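You operate a simulated robot arm through the tools that you are given. There is no shell and no other tool.

Carry out the task below with a simulated robot arm. There is one attempt and no reset: what you move stays moved.

## Task
Plug the monitor in, switch the strip on, type the logbook's run number and push ENTER.
Fine: the black plug goes in while the strip is off; leave the logbook and the white plug where they are.

Only the result counts: the job must be done as asked and must still hold three seconds after the hand-in. Knocking over, shifting, dropping, spilling or breaking anything else fails it.

## Robot
A 6-joint arm with a two-finger parallel gripper, fixed in place. Base frame: the origin is at the foot of the arm, x ahead of it, y to its left, z up. Lengths are in mm, angles in rad, forces in N, time in s.
With the tool pointing down near the work surface it reaches from about 240 to 640 mm from the base axis. Its first joint turns from -1.152 to 1.152 rad. Payload 2.7 kg.
Tool frame: the origin (TCP) lies between the finger pads and is the grasp point; the fingertips stand 23 mm ahead of it; z points along the fingers, y is the line along which they close. The gripper opens to 94 mm. The fingers are 38 mm wide and 10 mm thick; the gripper's body (54 by 96 mm) begins 39 mm behind the TCP.
Orientation is told as [roll, pitch, yaw] about the base's x, y, z axes, in that order, counted from this pose: with the fingers straight down and closing along the base's y, the tool's x points along the base's -x, its y along +y and its z along -z.

## Interface
- The arm moves only by the tool drive_tool. Its argument "steps" is a list of rows, each a list of 3 entries, a list of its own where there are three numbers: the shift along the base's x, y, z in mm, then the turn, a rotation vector about the base's x, y, z in rad, then the closure, from 0 (fully open) to 1 (shut). In form: [[[tx, ty, tz], [rx, ry, rz], gripper], ...]. A call has 1 to 20 rows; each row shifts and turns the commanded pose from where the row before left it. Each row takes 0.2 s and may step no farther than 50 mm and 0.15 rad from the row before; otherwise, or with a gripper value out of range, the whole call is refused. Where a pose cannot be reached the arm comes as near as it can. A force on the tool above 40 N (or 10 N above the force at the start of the call, whichever is more), or a blocked arm, ends the call early, and 0.2 s more pass. The fingers move at their own pace (about 45 mm/s each) and stop on an object; they squeeze with about 37 N. The grip force told is the motor's: it shows also when the fingers shut on nothing. Time passes only in rows, and 0.2 s behind the last, so rows that do not move let the fingers close. The reply holds the time, the measured pose of the TCP, the force on the tool along the base axes, the opening and the grip force, in the units named above and with some noise, with the torque about the TCP (base axes, N m) and any sound that the robot's microphone picked up, and new pictures: "pictures" is both (left out), scene, wrist or none.
- Cameras (640 x 400 px; columns grow to the right, rows downward): "scene" is fixed at [89.2, -446.1, 1405.2]; the picture's right is [0.63, -0.78, 0.00], its down [-0.42, -0.34, -0.84] and it looks along [0.65, 0.53, -0.54] (base axes); focal length 362 px, centre (320, 200). "wrist" rides on the gripper at [86, 16, -74] in the tool frame; the picture's right is [-0.18, 0.98, 0.00], its down [-0.58, -0.11, -0.81] and it looks along [-0.79, -0.15, 0.59] (tool axes); focal length 243 px, centre (320, 200). There is no depth. A picture from a camera that has moved, and an enlarged one, comes with that camera's place and axes in the base frame and with its lens.
- zoom(camera, box): a new picture of the part [left, top, right, bottom] of that camera's present view, enlarged. No time passes.
- hand_in(): hands the job in; it is judged then, once.

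Nothing tells you positions but the pictures and the camera data. Unless the task says otherwise, let go and move clear before handing in.

The tools are called after "Request:" by a JSON object that holds its "api" and its "payload". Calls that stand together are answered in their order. drive_tool: Moves the arm, as the interface text tells. Its arguments: {"type":"object","properties":{"steps":{"type":"array"},"pictures":{"type":"string","enum":["both","scene","wrist","none"]}},"required":["steps"]} The other tools are called the same way: zoom (camera, box) takes an enlarged picture of a part of a camera's view; hand_in () hands the job in.

At the start:

```text
t: 0.0
position: [427.1, -128.9, 1109.9]
tool_rot: [-0.001, -0.001, 0.0]
ft_force: [-0.2, -0.2, -0.4]
ft_torque: [-0.03, -0.02, 0.0]
width: 94.1
gripper_force: 0.1
```

scene: 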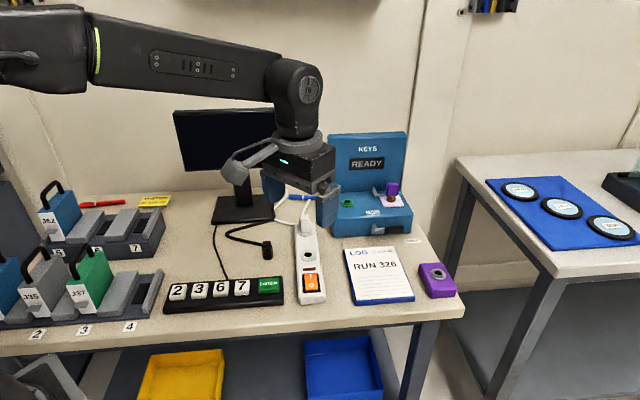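
wrist: 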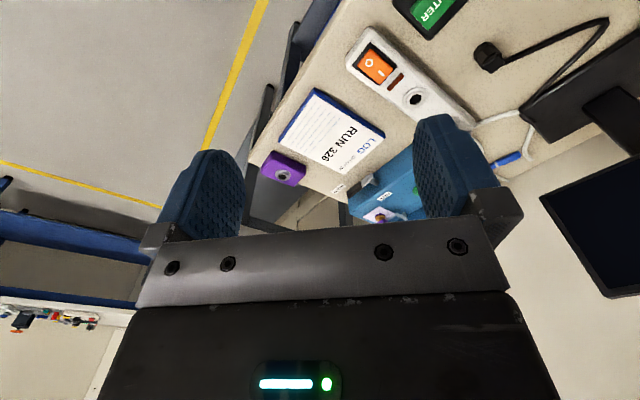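

I see a bench with a keypad (2 3 6 7 ENTER), a white power strip with an orange switch, a black plug on a cable and a logbook reading "RUN 326". I'll take enlarged views first to get the details.

Request:
{"api": "zoom", "payload": {"camera": "scene", "box": [160, 200, 340, 312]}}

Request:
{"api": "zoom", "payload": {"camera": "scene", "box": [270, 200, 470, 325]}}

Request:
{"api": "zoom", "payload": {"camera": "wrist", "box": [330, 0, 640, 194]}}

Request:
{"api": "zoom", "payload": {"camera": "scene", "box": [260, 215, 340, 265]}}

```text
3.56 times, centred on (250, 256) of scene
camera zoom: at [89.2, -446.1, 1405.2], right [0.63, -0.78, 0.0], down [-0.42, -0.34, -0.84], along [0.65, 0.53, -0.54], focal length 1286 px, centre (569, 1)
```

zoom: 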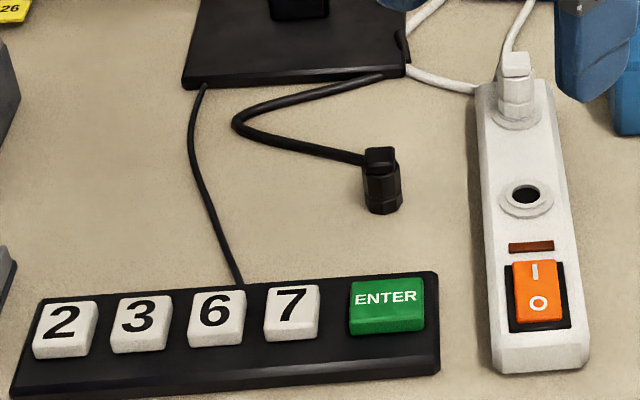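

```text
3.20 times, centred on (370, 262) of scene
camera zoom: at [89.2, -446.1, 1405.2], right [0.63, -0.78, 0.0], down [-0.42, -0.34, -0.84], along [0.65, 0.53, -0.54], focal length 1158 px, centre (160, 0)
```

zoom: 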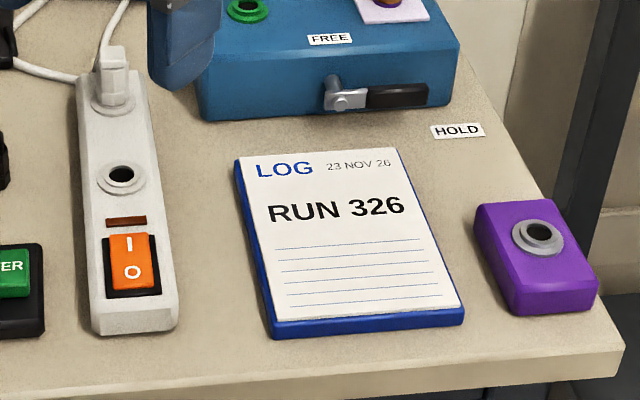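

```text
2.06 times, centred on (485, 97) of wrist
camera zoom: at [340.0, -111.1, 1184.6], right [0.18, 0.98, 0.0], down [0.58, -0.11, 0.81], along [0.79, -0.15, -0.59], focal length 500 px, centre (-20, 412)
```

zoom: 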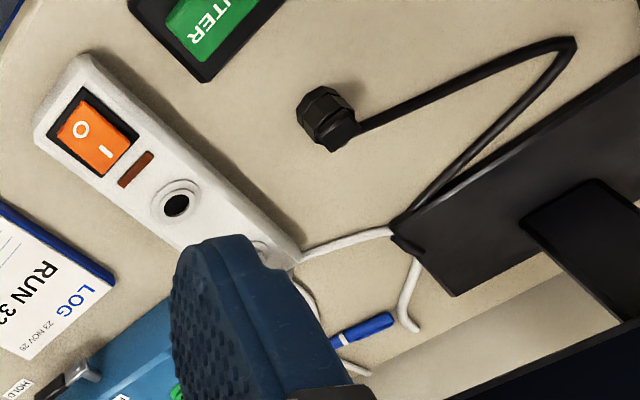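

```text
8.00 times, centred on (300, 240) of scene
camera zoom: at [89.2, -446.1, 1405.2], right [0.63, -0.78, 0.0], down [-0.42, -0.34, -0.84], along [0.65, 0.53, -0.54], focal length 2894 px, centre (480, -120)
```

zoom: 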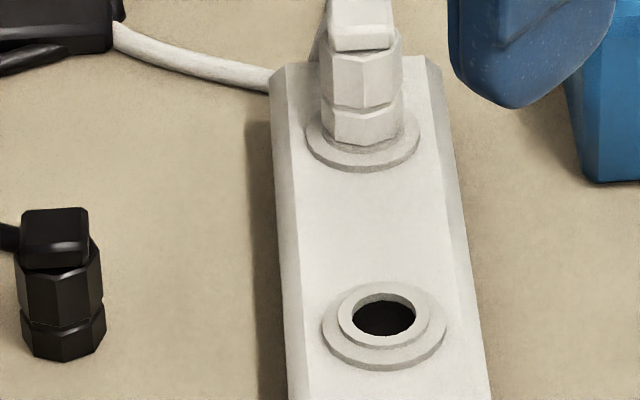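

The run number is 326, and the strip's lamp is dark. I need a closer look at the black plug, the switch and the keys before moving in.

Request:
{"api": "zoom", "payload": {"camera": "wrist", "box": [450, 20, 530, 70]}}

Request:
{"api": "zoom", "payload": {"camera": "scene", "box": [285, 260, 333, 310]}}

Request:
{"api": "zoom", "payload": {"camera": "scene", "box": [240, 225, 290, 265]}}

Request:
{"api": "zoom", "payload": {"camera": "wrist", "box": [330, 10, 450, 110]}}

```text
8.00 times, centred on (490, 45) of wrist
camera zoom: at [340.0, -111.1, 1184.6], right [0.18, 0.98, 0.0], down [0.58, -0.11, 0.81], along [0.79, -0.15, -0.59], focal length 1941 px, centre (-1040, 1440)
```

zoom: 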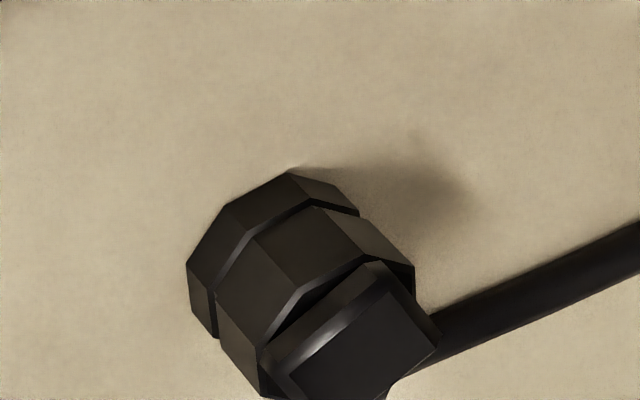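

```text
8.00 times, centred on (309, 285) of scene
camera zoom: at [89.2, -446.1, 1405.2], right [0.63, -0.78, 0.0], down [-0.42, -0.34, -0.84], along [0.65, 0.53, -0.54], focal length 2894 px, centre (408, -480)
```

zoom: 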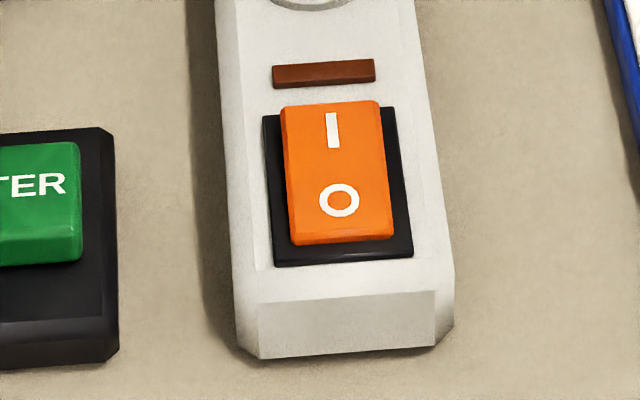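

```text
10.00 times, centred on (265, 245) of scene
camera zoom: at [89.2, -446.1, 1405.2], right [0.63, -0.78, 0.0], down [-0.42, -0.34, -0.84], along [0.65, 0.53, -0.54], focal length 3618 px, centre (870, -250)
```

zoom: 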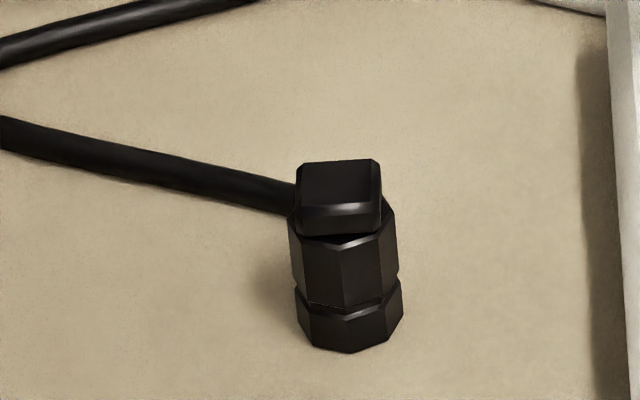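

```text
4.00 times, centred on (390, 60) of wrist
camera zoom: at [340.0, -111.1, 1184.6], right [0.18, 0.98, 0.0], down [0.58, -0.11, 0.81], along [0.79, -0.15, -0.59], focal length 970 px, centre (40, 760)
```

zoom: 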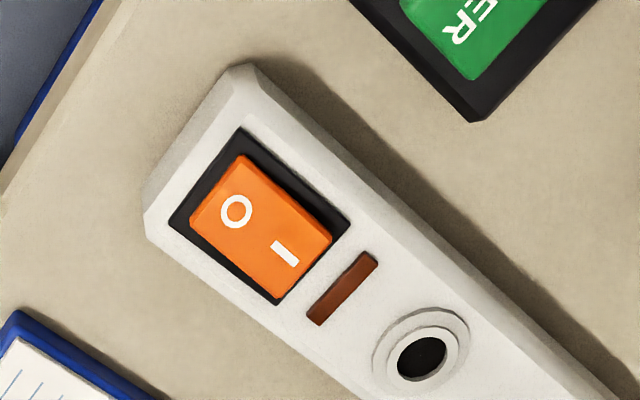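

The plug stands upright to the left of the strip, at roughly (565, 95), with its cable leaving leftwards. The table is at about z 770. The free socket is near (597, 6, 807), and the strip runs about 43° in yaw. I'll move above the plug with the gripper turned so it closes along the strip, clear of the cable, and look again from there.

Request:
{"api": "drive_tool", "payload": {"steps": [[[14, 28.6, -23.7], [0, 0, -0.1025], 0], [[14, 28.6, -23.7], [0, 0, -0.1025], 0], [[14, 28.6, -23.7], [0, 0, -0.1025], 0], [[14, 28.6, -23.7], [0, 0, -0.1025], 0], [[14, 28.6, -23.7], [0, 0, -0.1025], 0], [[14, 28.6, -23.7], [0, 0, -0.1025], 0], [[14, 28.6, -23.7], [0, 0, -0.1025], 0], [[14, 28.6, -23.7], [0, 0, -0.1025], 0], [[0, 0, 0], [0, 0, 0], 0]]}}

```text
t: 2.0
position: [539.1, 101.0, 919.9]
tool_rot: [-0.001, 0.0, -0.822]
ft_force: [0.0, -0.4, 0.3]
ft_torque: [0.01, -0.02, 0.04]
width: 94.1
gripper_force: 0.3
camera wrist: at [491.8, 176.4, 994.6], right [0.84, 0.54, 0.0], down [0.32, -0.5, 0.81], along [0.43, -0.68, -0.59], focal length 243 px, centre (320, 200)
```

scene: 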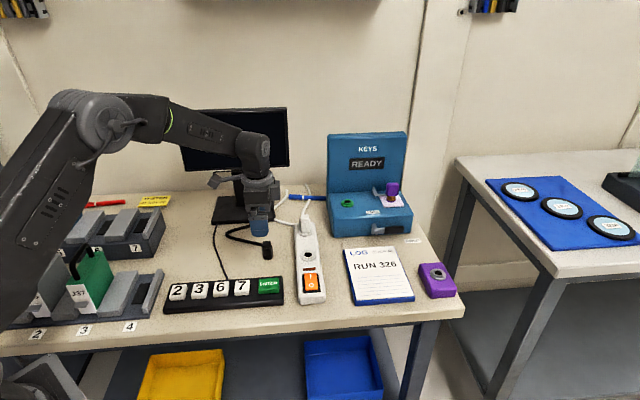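
wrist: 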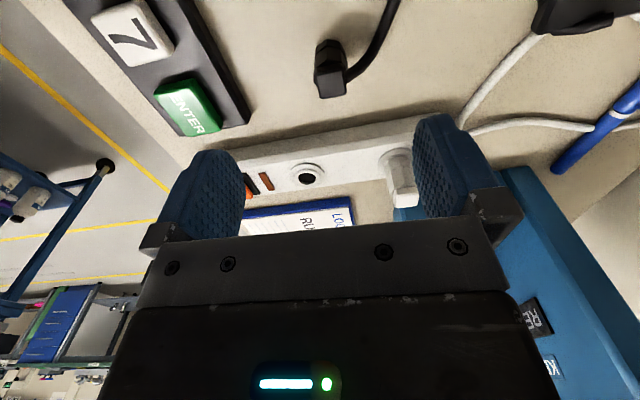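

The plug and the free socket are both in the wrist view now. I'll zoom in to measure them.

Request:
{"api": "zoom", "payload": {"camera": "wrist", "box": [280, 20, 380, 110]}}

Request:
{"api": "zoom", "payload": {"camera": "wrist", "box": [230, 110, 450, 230]}}

Request:
{"api": "zoom", "payload": {"camera": "scene", "box": [240, 185, 330, 265]}}

```text
4.44 times, centred on (330, 65) of wrist
camera zoom: at [491.8, 176.4, 994.6], right [0.84, 0.54, 0.0], down [0.32, -0.5, 0.81], along [0.43, -0.68, -0.59], focal length 1078 px, centre (276, 800)
```

zoom: 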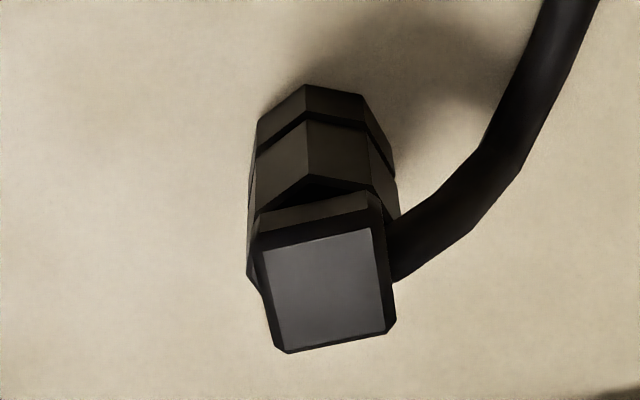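

```text
2.91 times, centred on (340, 170) of wrist
camera zoom: at [491.8, 176.4, 994.6], right [0.84, 0.54, 0.0], down [0.32, -0.5, 0.81], along [0.43, -0.68, -0.59], focal length 706 px, centre (262, 287)
```

zoom: 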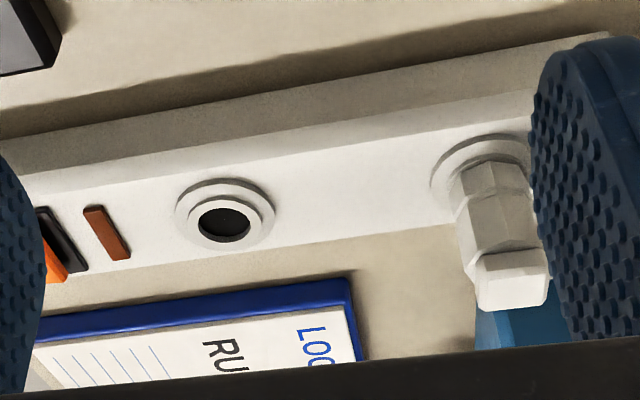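

```text
5.00 times, centred on (285, 225) of scene
camera zoom: at [89.2, -446.1, 1405.2], right [0.63, -0.77, 0.0], down [-0.42, -0.34, -0.84], along [0.65, 0.53, -0.54], focal length 1809 px, centre (495, 75)
```

zoom: 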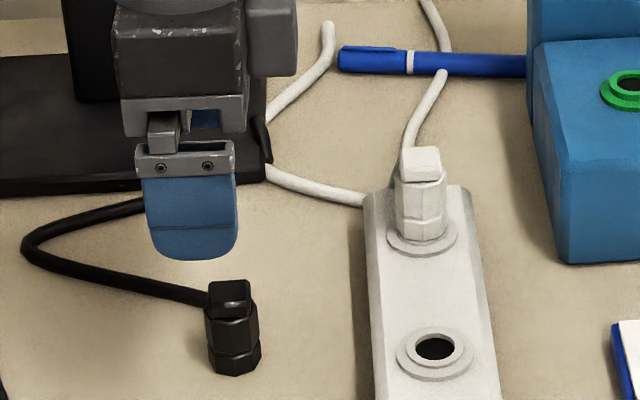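

Zoomed in, the plug's axis is at about (549, 101), with the bottom at z≈774 and the top at z≈822. Its cable leaves toward (+x,+y). A pair of flat faces can be gripped at a tool yaw of about +1.16, which keeps the fingers clear of the cable, so I'll turn there at this height and look again.

Request:
{"api": "drive_tool", "payload": {"steps": [[[0.7, 0, 0], [0, 0, 0.1416], 0], [[0.7, 0, 0], [0, 0, 0.1416], 0], [[0.7, 0, 0], [0, 0, 0.1416], 0], [[0.7, 0, 0], [0, 0, 0.1416], 0], [[0.7, 0, 0], [0, 0, 0.1416], 0], [[0.7, 0, 0], [0, 0, 0.1416], 0], [[0.7, 0, 0], [0, 0, 0.1416], 0], [[0.7, 0, 0], [0, 0, 0.1416], 0], [[0.7, 0, 0], [0, 0, 0.1416], 0], [[0.7, 0, 0], [0, 0, 0.1416], 0], [[0.7, 0, 0], [0, 0, 0.1416], 0], [[0.7, 0, 0], [0, 0, 0.1416], 0], [[0.7, 0, 0], [0, 0, 0.1416], 0], [[0.7, 0, 0], [0, 0, 0.1416], 0], [[0, 0, -20], [0, 0, 0], 0], [[0, 0, 0], [0, 0, 0], 0]]}}

Request:
{"api": "zoom", "payload": {"camera": "wrist", "box": [240, 20, 400, 120]}}

```text
t: 5.4
position: [548.7, 99.8, 900.9]
tool_rot: [0.0, 0.001, 1.164]
ft_force: [0.5, 0.1, -0.9]
ft_torque: [-0.01, 0.02, 0.02]
width: 93.9
gripper_force: 0.1
camera wrist: at [499.3, 27.7, 974.8], right [-0.83, 0.56, 0.0], down [0.33, 0.49, 0.81], along [0.45, 0.67, -0.59], focal length 243 px, centre (320, 200)
```

scene: 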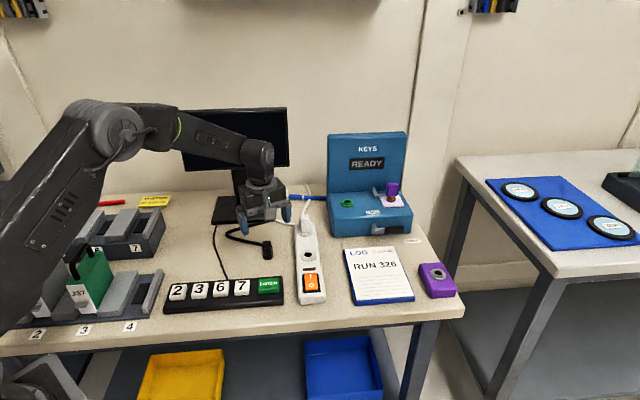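
wrist: 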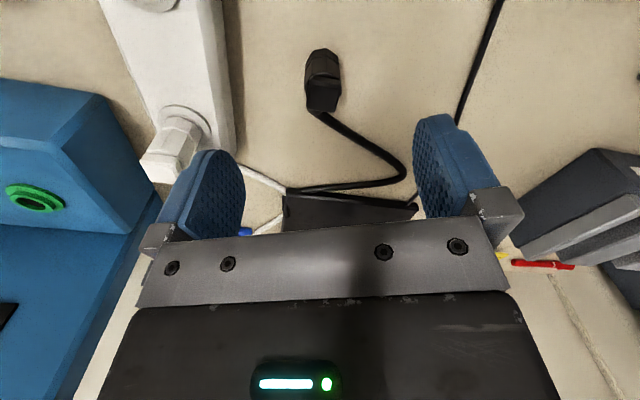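

```text
4.00 times, centred on (320, 70) of wrist
camera zoom: at [499.3, 27.7, 974.8], right [-0.83, 0.56, 0.0], down [0.33, 0.49, 0.81], along [0.45, 0.67, -0.59], focal length 970 px, centre (320, 720)
```

zoom: 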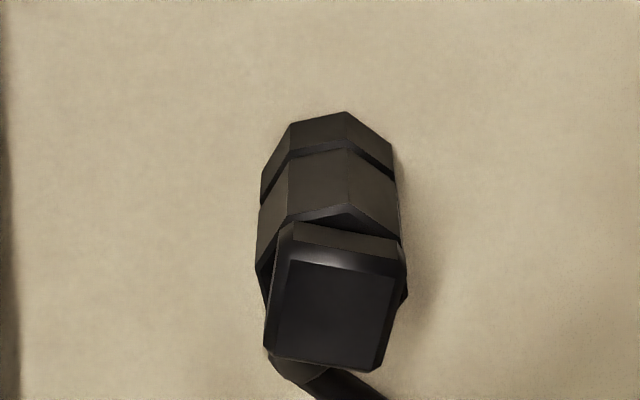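

The plug lines up with the tool. Combining the two wrist views puts its top at (547, 103, 825), its bottom and the table at z≈780, and the socket hole at (586, 1, 819). I'll part-close the fingers, go down to z 808, check, then grip.

Request:
{"api": "drive_tool", "payload": {"steps": [[[-1, 0.5, -20], [0, 0, 0], 0.35], [[-1, 0.5, -20], [0, 0, 0], 0.35], [[0, 0, -20], [0, 0, 0], 0.35], [[0, 0, -15], [0, 0, 0], 0.35], [[0, 0, 0], [0, 0, 0], 0.35]]}}

Request:
{"api": "zoom", "payload": {"camera": "wrist", "box": [220, 60, 420, 240]}}

Request:
{"api": "zoom", "payload": {"camera": "scene", "box": [225, 200, 321, 260]}}

```text
t: 6.6
position: [546.5, 102.6, 826.0]
tool_rot: [0.001, 0.0, 1.162]
ft_force: [-1.1, 0.4, -1.0]
ft_torque: [-0.02, 0.03, 0.03]
width: 61.0
gripper_force: 0.1
camera wrist: at [497.1, 30.2, 900.4], right [-0.83, 0.56, 0.0], down [0.33, 0.49, 0.81], along [0.45, 0.67, -0.59], focal length 243 px, centre (320, 200)
```

scene: 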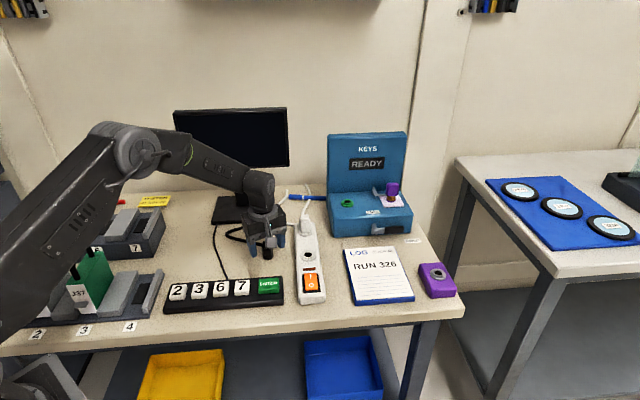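
wrist: 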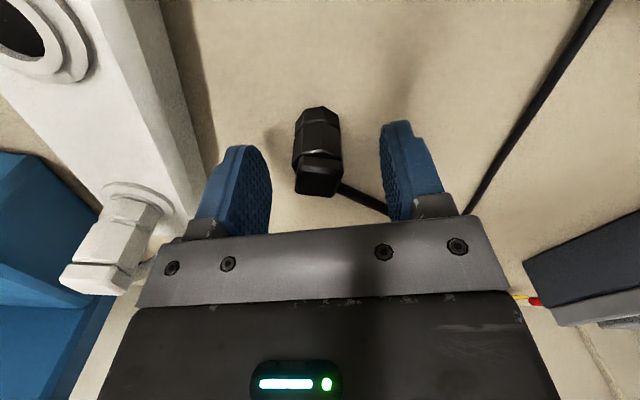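

```text
2.22 times, centred on (320, 150) of wrist
camera zoom: at [497.1, 30.2, 900.4], right [-0.83, 0.56, 0.0], down [0.33, 0.49, 0.81], along [0.45, 0.67, -0.59], focal length 539 px, centre (320, 311)
```

zoom: 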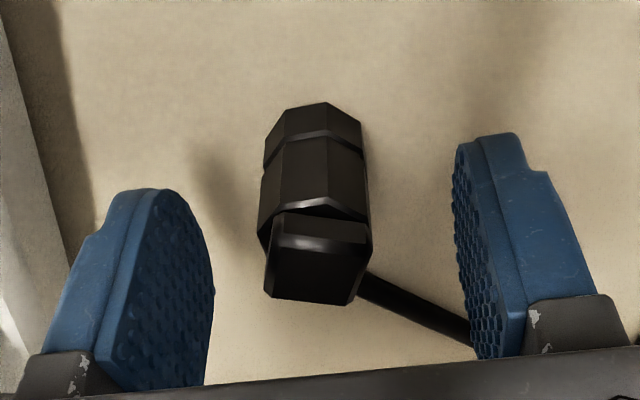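

```text
6.67 times, centred on (273, 230) of scene
camera zoom: at [89.2, -446.1, 1405.2], right [0.63, -0.78, 0.0], down [-0.42, -0.34, -0.84], along [0.65, 0.53, -0.54], focal length 2412 px, centre (633, 0)
```

zoom: 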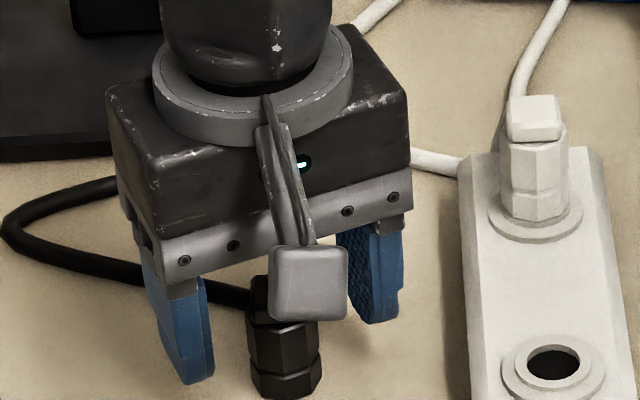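

The plug sits centred between the fingers, and its bottom checks out at z≈781. I'll go down 17 mm and close.

Request:
{"api": "drive_tool", "payload": {"steps": [[[0, 0, -9], [0, 0, 0], 0.35], [[0, 0, -8], [0, 0, 0], 0.35], [[0, 0, 0], [0, 0, 0], 0.6], [[0, 0, 0], [0, 0, 0], 0.8], [[0, 0, 0], [0, 0, 0], 0.8], [[0, 0, 0], [0, 0, 0], 0.8]]}}

Request:
{"api": "zoom", "payload": {"camera": "wrist", "box": [240, 80, 400, 240]}}

```text
t: 8.0
position: [546.5, 101.2, 808.5]
tool_rot: [0.0, 0.0, 1.163]
ft_force: [0.4, 0.4, -0.6]
ft_torque: [0.0, 0.0, 0.01]
width: 25.4
gripper_force: 36.9
camera wrist: at [497.1, 29.9, 883.2], right [-0.83, 0.56, 0.0], down [0.33, 0.49, 0.81], along [0.45, 0.67, -0.59], focal length 243 px, centre (320, 200)
```

scene: 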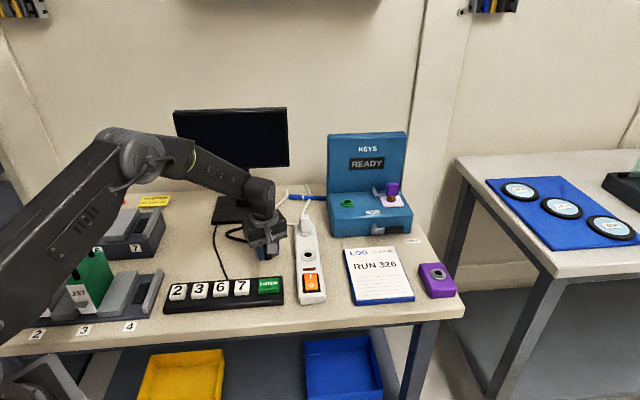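
wrist: 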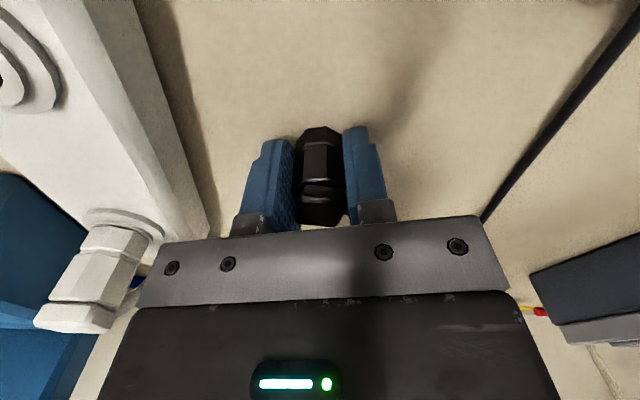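

```text
2.50 times, centred on (320, 160) of wrist
camera zoom: at [497.1, 29.9, 883.2], right [-0.83, 0.56, 0.0], down [0.33, 0.49, 0.81], along [0.45, 0.67, -0.59], focal length 606 px, centre (320, 300)
```

zoom: 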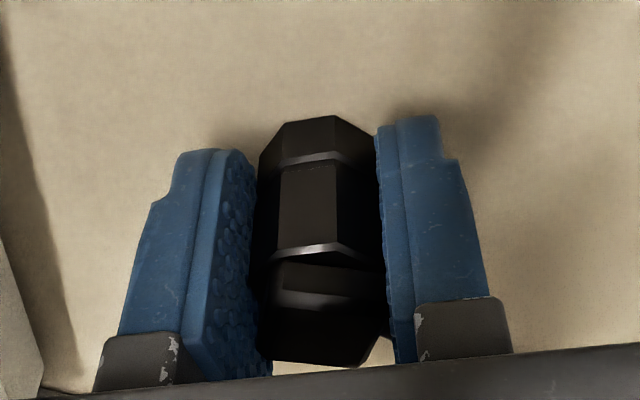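

I have the plug: opening 25.4 mm, with full squeeze. I'll lift it 55 mm and check its underside and the cable.

Request:
{"api": "drive_tool", "payload": {"steps": [[[0, 0, 8], [0, 0, 0], 0.8], [[0, 0, 15], [0, 0, 0], 0.8], [[0, 0, 16], [0, 0, 0], 0.8], [[0, 0, 16], [0, 0, 0], 0.8], [[0, 0, 0], [0, 0, 0], 0.8]]}}

Request:
{"api": "zoom", "payload": {"camera": "wrist", "box": [240, 80, 400, 240]}}

Request:
{"api": "zoom", "payload": {"camera": "scene", "box": [225, 200, 321, 260]}}

```text
t: 9.2
position: [547.8, 103.0, 863.2]
tool_rot: [0.0, 0.0, 1.161]
ft_force: [0.5, -0.7, 0.0]
ft_torque: [0.0, -0.03, -0.02]
width: 25.4
gripper_force: 36.5
camera wrist: at [497.4, 30.4, 938.0], right [-0.83, 0.56, 0.0], down [0.33, 0.49, 0.81], along [0.45, 0.67, -0.59], focal length 243 px, centre (320, 200)
```

scene: 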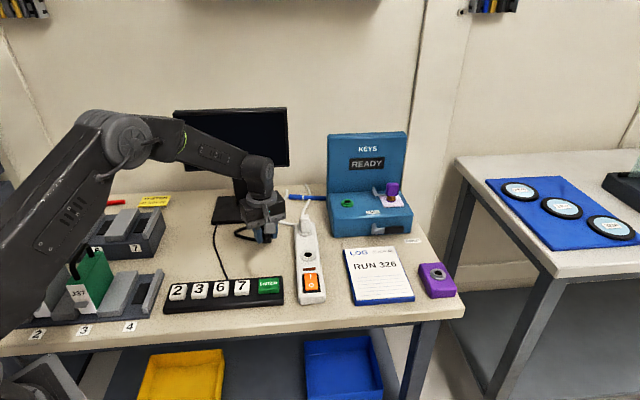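
wrist: 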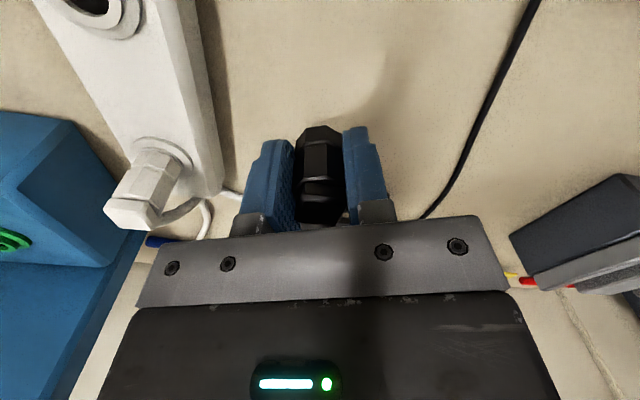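

```text
2.50 times, centred on (320, 160) of wrist
camera zoom: at [497.4, 30.4, 938.0], right [-0.83, 0.56, 0.0], down [0.33, 0.49, 0.81], along [0.45, 0.67, -0.59], focal length 606 px, centre (320, 300)
```

zoom: 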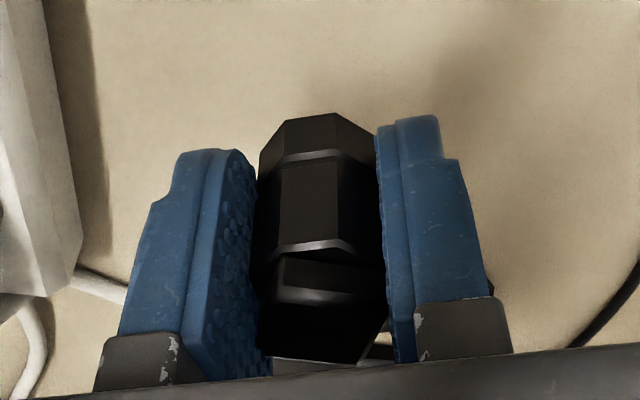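

```text
6.67 times, centred on (273, 230) of scene
camera zoom: at [89.2, -446.1, 1405.2], right [0.63, -0.78, 0.0], down [-0.42, -0.34, -0.84], along [0.65, 0.53, -0.54], focal length 2412 px, centre (633, 0)
```

zoom: 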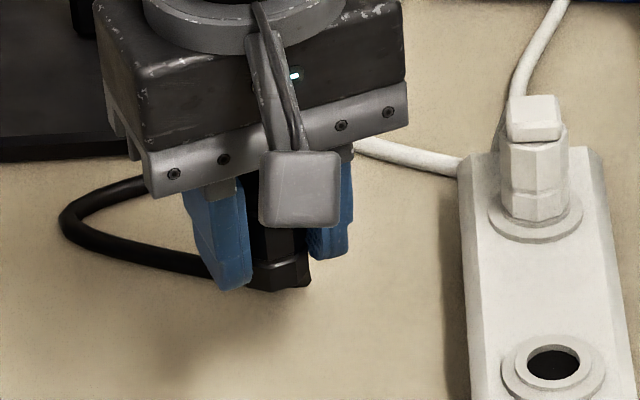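

The plug came up cleanly with no cable force. I'll tilt the tool briefly toward the scene camera to see what is on the plug's underside.

Request:
{"api": "drive_tool", "payload": {"steps": [[[-3, -3, 15], [-0.0945, 0.1155, 0], 0.8], [[-3, -3, 15], [-0.0945, 0.1155, 0], 0.8], [[0, 0, 5], [-0.0945, 0.1155, 0], 0.8], [[0, 0, 0], [-0.0945, 0.1155, 0], 0.8], [[0, 0, 0], [-0.0945, 0.1155, 0], 0.8], [[0, 0, 0], [0, 0, 0], 0.8]]}}

Request:
{"api": "zoom", "payload": {"camera": "scene", "box": [225, 190, 321, 250]}}

```text
t: 10.6
position: [530.6, 92.1, 897.5]
tool_rot: [0.402, 0.647, 1.301]
ft_force: [-0.7, 0.1, -0.5]
ft_torque: [-0.02, -0.03, -0.01]
width: 25.6
gripper_force: 37.4
out of reach, approached as far as the arm can: row 5
camera wrist: at [537.0, 66.6, 1009.8], right [-0.77, 0.61, 0.2], down [0.64, 0.74, 0.21], along [-0.02, 0.28, -0.96], focal length 243 px, centre (320, 200)
```

scene: 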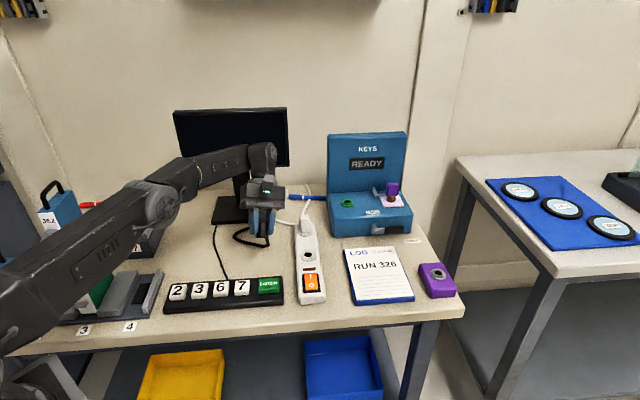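
wrist: 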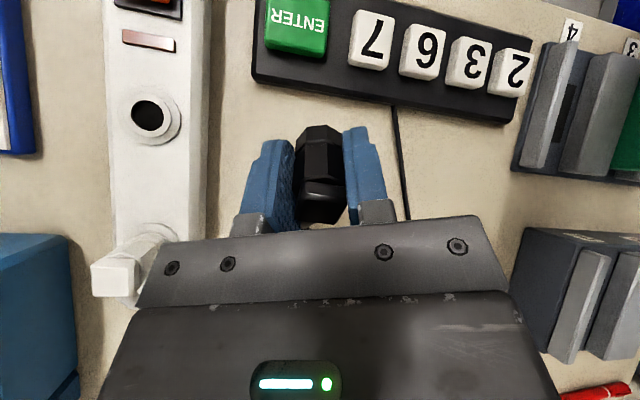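

```text
6.67 times, centred on (273, 220) of scene
camera zoom: at [89.2, -446.1, 1405.2], right [0.63, -0.78, 0.0], down [-0.42, -0.34, -0.84], along [0.65, 0.53, -0.54], focal length 2412 px, centre (633, 67)
```

zoom: 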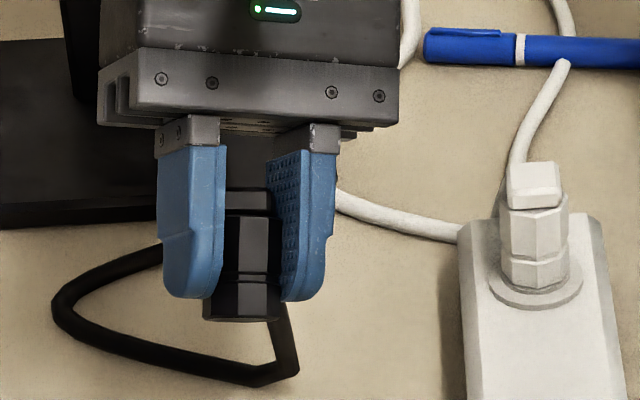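

No pin sticks out of the plug. I'll take a close look at the socket from this nearly vertical view to compare sizes and refine its position.

Request:
{"api": "zoom", "payload": {"camera": "wrist", "box": [90, 60, 218, 140]}}

Request:
{"api": "zoom", "payload": {"camera": "wrist", "box": [80, 200, 208, 320]}}

Request:
{"api": "zoom", "payload": {"camera": "wrist", "box": [230, 0, 550, 200]}}

```text
5.00 times, centred on (154, 100) of wrist
camera zoom: at [537.0, 66.6, 1009.8], right [-0.77, 0.61, 0.2], down [0.64, 0.74, 0.21], along [-0.02, 0.28, -0.96], focal length 1213 px, centre (1150, 700)
```

zoom: 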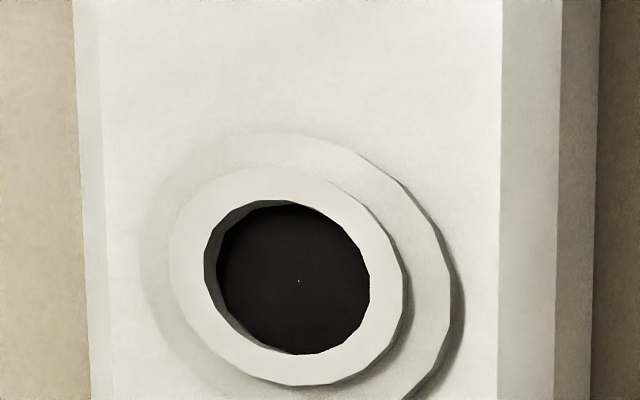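

```text
3.33 times, centred on (144, 260) of wrist
camera zoom: at [537.0, 66.6, 1009.8], right [-0.77, 0.61, 0.2], down [0.64, 0.74, 0.21], along [-0.02, 0.28, -0.96], focal length 809 px, centre (907, 0)
```

zoom: 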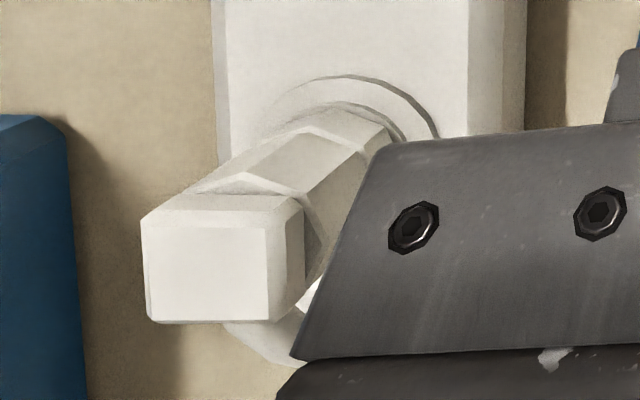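

```text
2.00 times, centred on (390, 100) of wrist
camera zoom: at [537.0, 66.6, 1009.8], right [-0.77, 0.61, 0.2], down [0.64, 0.74, 0.21], along [-0.02, 0.28, -0.96], focal length 485 px, centre (180, 400)
```

zoom: 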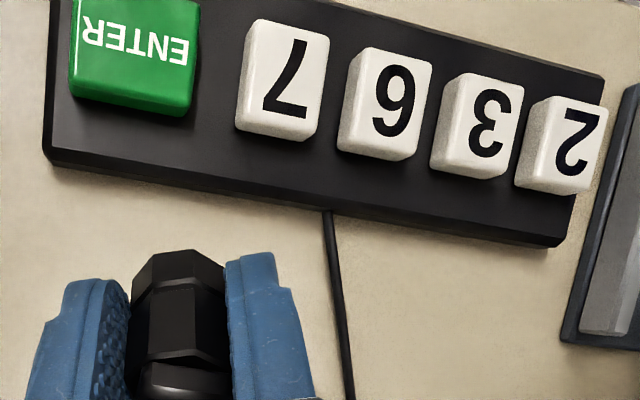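

I'll zoom in on the plug end and see whether it has a contact face there.

Request:
{"api": "zoom", "payload": {"camera": "scene", "box": [245, 215, 285, 245]}}

Request:
{"api": "zoom", "payload": {"camera": "wrist", "box": [280, 110, 360, 230]}}

```text
13.33 times, centred on (265, 230) of scene
camera zoom: at [89.2, -446.1, 1405.2], right [0.63, -0.78, 0.0], down [-0.42, -0.34, -0.84], along [0.65, 0.53, -0.54], focal length 4824 px, centre (1053, -200)
```

zoom: 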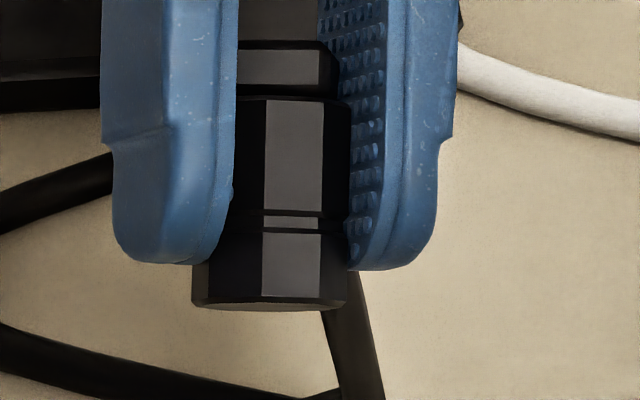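

```text
3.33 times, centred on (320, 170) of wrist
camera zoom: at [537.0, 66.6, 1009.8], right [-0.77, 0.61, 0.2], down [0.64, 0.74, 0.21], along [-0.02, 0.28, -0.96], focal length 809 px, centre (320, 300)
```

zoom: 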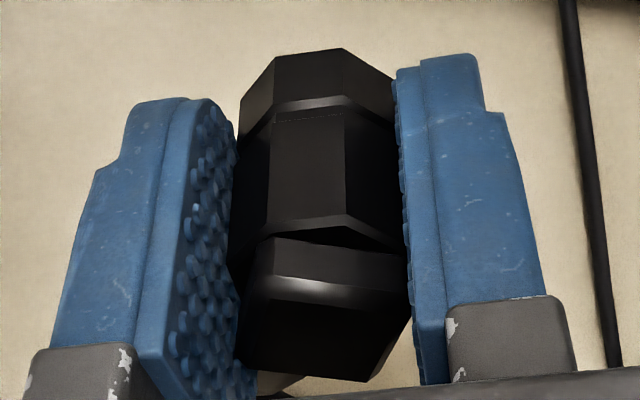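

The plug end is a flat chamfered octagon, so it seats straight down like the white one. I measure the white plug's top at z≈860, which means the black one's top should end near there too. I'll undo the tilt now.

Request:
{"api": "drive_tool", "payload": {"steps": [[[0, 0, 0], [0.0945, -0.1155, 0], 0.8], [[0, 0, 0], [0.0945, -0.1155, 0], 0.8], [[0, 0, 0], [0.0945, -0.1155, 0], 0.8], [[0, 0, 0], [0.0945, -0.1155, 0], 0.8], [[0, 0, 0], [0.0945, -0.1155, 0], 0.8], [[0, 0, 0], [0, 0, 0], 0.8]], "pictures": "none"}}

```text
t: 12.0
position: [528.5, 92.7, 897.1]
tool_rot: [0.0, -0.002, 1.163]
ft_force: [0.0, -0.6, -0.8]
ft_torque: [0.0, -0.01, 0.0]
width: 25.1
gripper_force: 37.0
```

The tool is vertical again. Next I'll carry the plug to just above the socket at z≈890.

Request:
{"api": "drive_tool", "payload": {"steps": [[[14.2, -23.4, -1.5], [0, 0, 0], 0.8], [[14.2, -23.4, -1.5], [0, 0, 0], 0.8], [[14.2, -23.4, -1.5], [0, 0, 0], 0.8], [[14.1, -23.5, -1.5], [0, 0, 0], 0.8], [[0, 0, 0], [0, 0, 0], 0.8], [[0, 0, 0], [0, 0, 0], 0.8]]}}

Request:
{"api": "zoom", "payload": {"camera": "wrist", "box": [240, 40, 400, 140]}}

Request:
{"api": "zoom", "payload": {"camera": "scene", "box": [260, 190, 356, 250]}}

```text
t: 13.4
position: [586.5, -2.3, 891.0]
tool_rot: [0.0, 0.001, 1.163]
ft_force: [-0.2, -0.2, 0.0]
ft_torque: [0.01, -0.02, 0.01]
width: 25.2
gripper_force: 37.2
camera wrist: at [537.3, -74.0, 966.4], right [-0.83, 0.56, 0.0], down [0.33, 0.49, 0.81], along [0.45, 0.67, -0.59], focal length 243 px, centre (320, 200)
```

scene: 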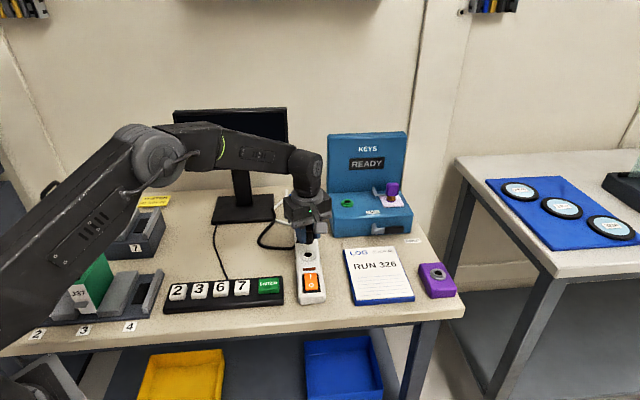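
wrist: 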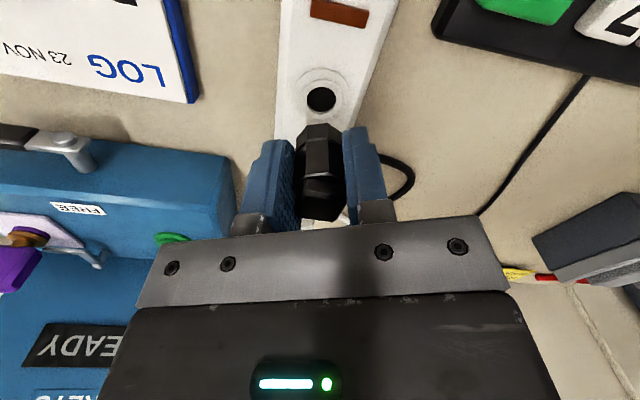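

```text
4.00 times, centred on (320, 90) of wrist
camera zoom: at [537.3, -74.0, 966.4], right [-0.83, 0.56, 0.0], down [0.33, 0.49, 0.81], along [0.45, 0.67, -0.59], focal length 970 px, centre (320, 640)
```

zoom: 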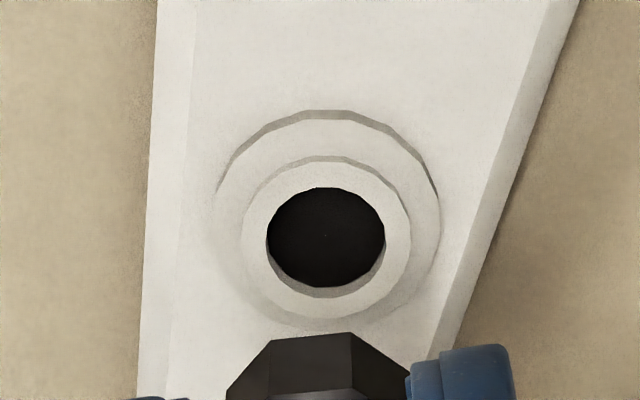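

```text
6.67 times, centred on (308, 220) of scene
camera zoom: at [89.2, -446.2, 1405.2], right [0.63, -0.78, 0.0], down [-0.42, -0.34, -0.84], along [0.65, 0.53, -0.54], focal length 2412 px, centre (400, 67)
```

zoom: 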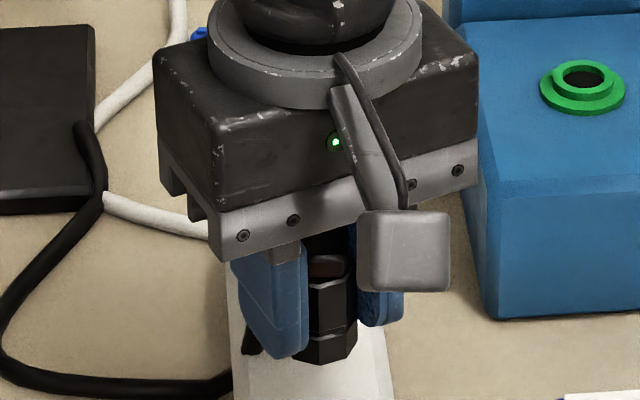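

The hole lines up with the plug axis to about 1 mm. I'll go down to z≈858, just above the rim, and check the alignment again.

Request:
{"api": "drive_tool", "payload": {"steps": [[[0, 0, -12], [0, 0, 0], 0.8], [[0, 0, -12], [0, 0, 0], 0.8], [[0, 0, -9], [0, 0, 0], 0.8], [[0, 0, 0], [0, 0, 0], 0.8]]}}

Request:
{"api": "zoom", "payload": {"camera": "wrist", "box": [250, 80, 390, 180]}}

Request:
{"api": "zoom", "payload": {"camera": "scene", "box": [270, 220, 342, 265]}}

```text
t: 14.4
position: [587.3, -1.5, 856.0]
tool_rot: [0.0, 0.001, 1.161]
ft_force: [-0.2, 0.0, -0.2]
ft_torque: [-0.02, 0.04, 0.03]
width: 25.2
gripper_force: 36.7
camera wrist: at [537.4, -73.7, 932.1], right [-0.83, 0.56, 0.0], down [0.33, 0.49, 0.81], along [0.45, 0.67, -0.59], focal length 243 px, centre (320, 200)
```

scene: 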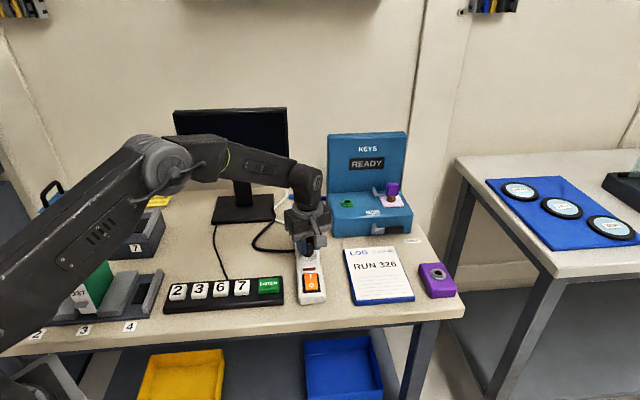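
wrist: 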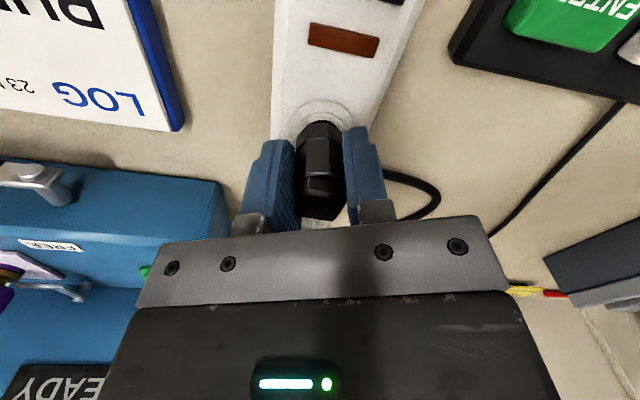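

```text
4.00 times, centred on (320, 130) of wrist
camera zoom: at [537.4, -73.7, 932.1], right [-0.83, 0.56, 0.0], down [0.33, 0.49, 0.81], along [0.45, 0.67, -0.59], focal length 970 px, centre (320, 480)
```

zoom: 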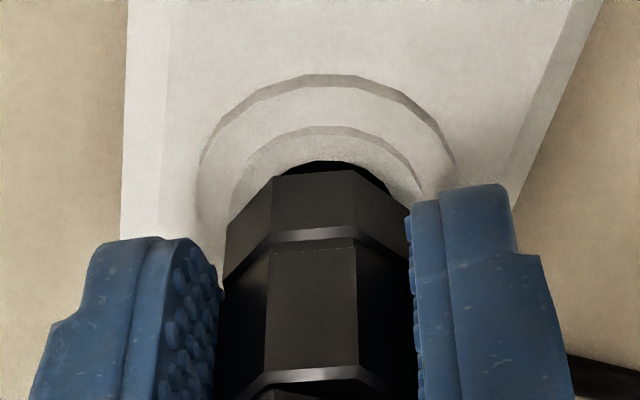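

```text
8.89 times, centred on (306, 242) of scene
camera zoom: at [89.2, -446.1, 1405.2], right [0.63, -0.78, 0.0], down [-0.42, -0.34, -0.84], along [0.65, 0.53, -0.54], focal length 3216 px, centre (444, -178)
```

zoom: 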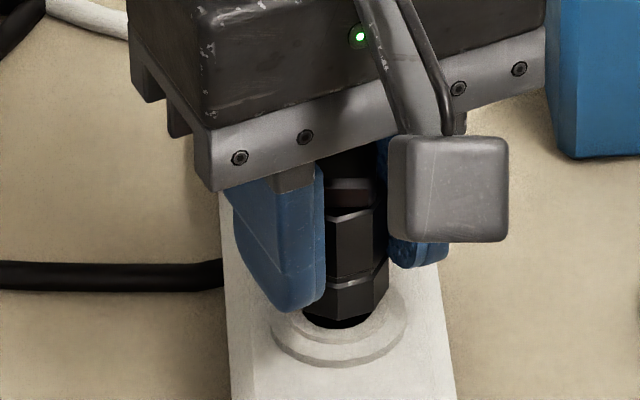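

The plug is centred over the socket to within about 0.5 mm. I'll lower it in small steps and watch the force.

Request:
{"api": "drive_tool", "payload": {"steps": [[[-0.3, 0.5, -3], [0, 0, 0], 0.8], [[0, 0, -2], [0, 0, 0], 0.8], [[0, 0, -2], [0, 0, 0], 0.8], [[0, 0, -1], [0, 0, 0], 0.8], [[0, 0, 0], [0, 0, 0], 0.8]], "pictures": "none"}}

Request:
{"api": "zoom", "payload": {"camera": "scene", "box": [270, 220, 342, 265]}}

```text
t: 15.6
position: [587.7, -0.9, 851.2]
tool_rot: [-0.001, -0.002, 1.164]
ft_force: [-0.9, -0.3, 6.9]
ft_torque: [-0.02, -0.03, 0.05]
width: 24.8
gripper_force: 37.2
```

```text
8.89 times, centred on (306, 242) of scene
camera zoom: at [89.0, -446.1, 1405.2], right [0.63, -0.78, 0.0], down [-0.42, -0.34, -0.84], along [0.65, 0.53, -0.54], focal length 3216 px, centre (444, -178)
```

zoom: 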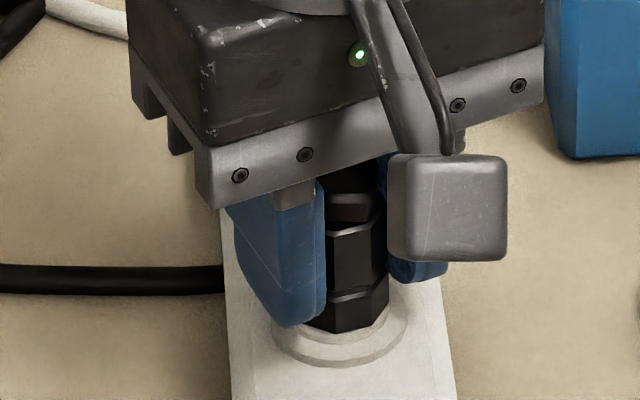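

The plug has touched the rim with about 7 N. I'll push gently further and see whether it slides in.

Request:
{"api": "drive_tool", "payload": {"steps": [[[0, 0, -1], [0, 0, 0], 0.8], [[0, 0, -1], [0, 0, 0], 0.8], [[0, 0, -1], [0, 0, 0], 0.8], [[0, 0, 0], [0, 0, 0], 0.8]]}}

Request:
{"api": "zoom", "payload": {"camera": "wrist", "box": [250, 80, 390, 180]}}

Request:
{"api": "zoom", "payload": {"camera": "scene", "box": [270, 220, 342, 265]}}

```text
t: 16.6
position: [586.7, -1.3, 850.0]
tool_rot: [-0.004, 0.0, 1.165]
ft_force: [-7.7, -2.8, 29.0]
ft_torque: [0.01, 0.22, 0.09]
width: 25.1
gripper_force: 36.7
camera wrist: at [537.5, -73.2, 925.2], right [-0.83, 0.56, 0.0], down [0.33, 0.49, 0.81], along [0.45, 0.67, -0.59], focal length 243 px, centre (320, 200)
```

scene: 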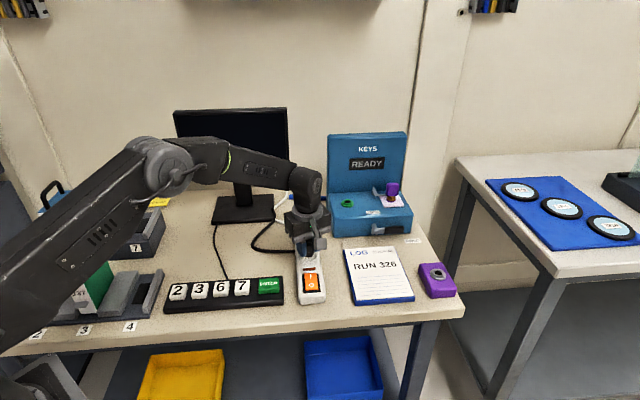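
wrist: 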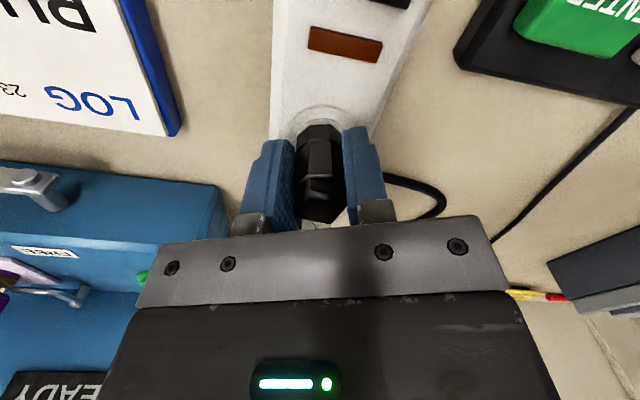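

```text
4.00 times, centred on (320, 130) of wrist
camera zoom: at [537.5, -73.2, 925.2], right [-0.83, 0.56, 0.0], down [0.33, 0.49, 0.81], along [0.45, 0.67, -0.59], focal length 970 px, centre (320, 480)
```

zoom: 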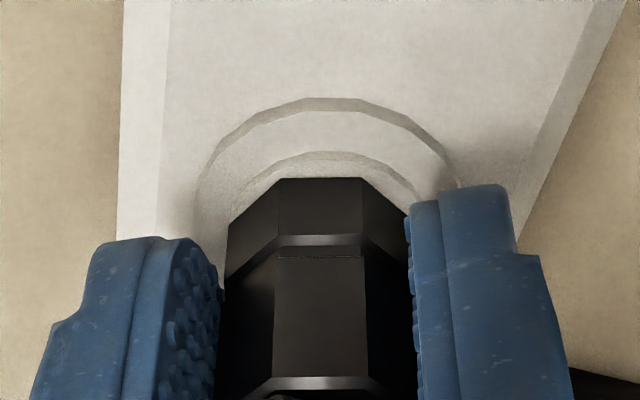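

```text
8.89 times, centred on (306, 242) of scene
camera zoom: at [88.5, -446.2, 1405.2], right [0.63, -0.78, 0.0], down [-0.42, -0.34, -0.84], along [0.65, 0.53, -0.54], focal length 3216 px, centre (444, -178)
```

zoom: 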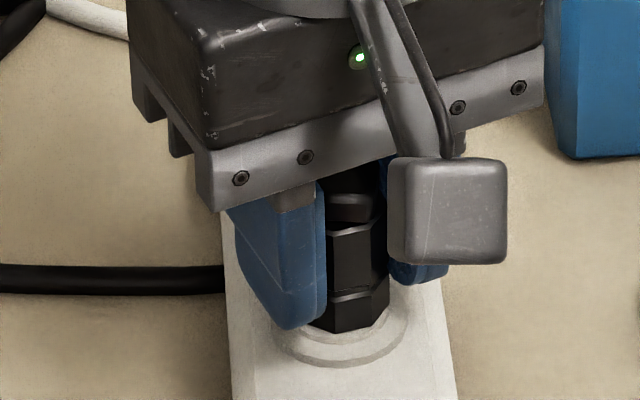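

It's resting on the rim rather than seated. The sideways force and the picture both show an offset of about 1 mm, so the plug should move toward (-x,-y). I'll lift 6 mm, shift it and look.

Request:
{"api": "drive_tool", "payload": {"steps": [[[0, 0, 3], [0, 0, 0], 0.8], [[0, 0, 6], [0, 0, 0], 0.8], [[-1.2, -0.5, 0], [0, 0, 0], 0.8], [[0, 0, 0], [0, 0, 0], 0.8]], "pictures": "none"}}

Request:
{"api": "zoom", "payload": {"camera": "wrist", "box": [250, 80, 390, 180]}}

Request:
{"api": "zoom", "payload": {"camera": "scene", "box": [270, 220, 342, 265]}}

```text
t: 17.6
position: [584.5, -1.4, 855.1]
tool_rot: [0.004, 0.0, 1.161]
ft_force: [2.8, -1.1, -8.1]
ft_torque: [-0.03, -0.09, -0.02]
width: 24.7
gripper_force: 37.0
```

```text
4.00 times, centred on (320, 130) of wrist
camera zoom: at [535.5, -73.1, 929.7], right [-0.83, 0.56, 0.0], down [0.33, 0.49, 0.81], along [0.45, 0.67, -0.59], focal length 970 px, centre (320, 480)
```

zoom: 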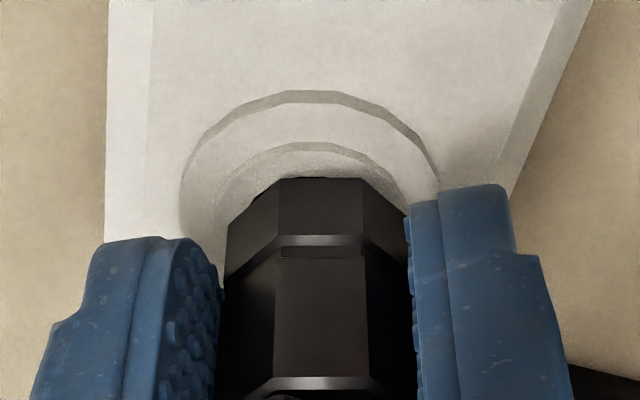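

```text
8.89 times, centred on (306, 242) of scene
camera zoom: at [89.4, -446.2, 1405.2], right [0.63, -0.78, 0.0], down [-0.42, -0.34, -0.84], along [0.65, 0.53, -0.54], focal length 3216 px, centre (444, -178)
```

zoom: 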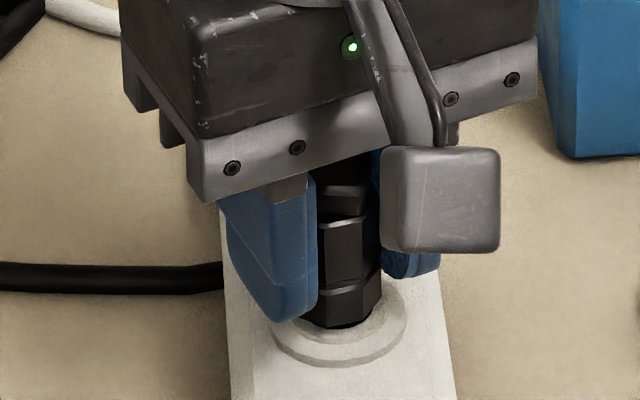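

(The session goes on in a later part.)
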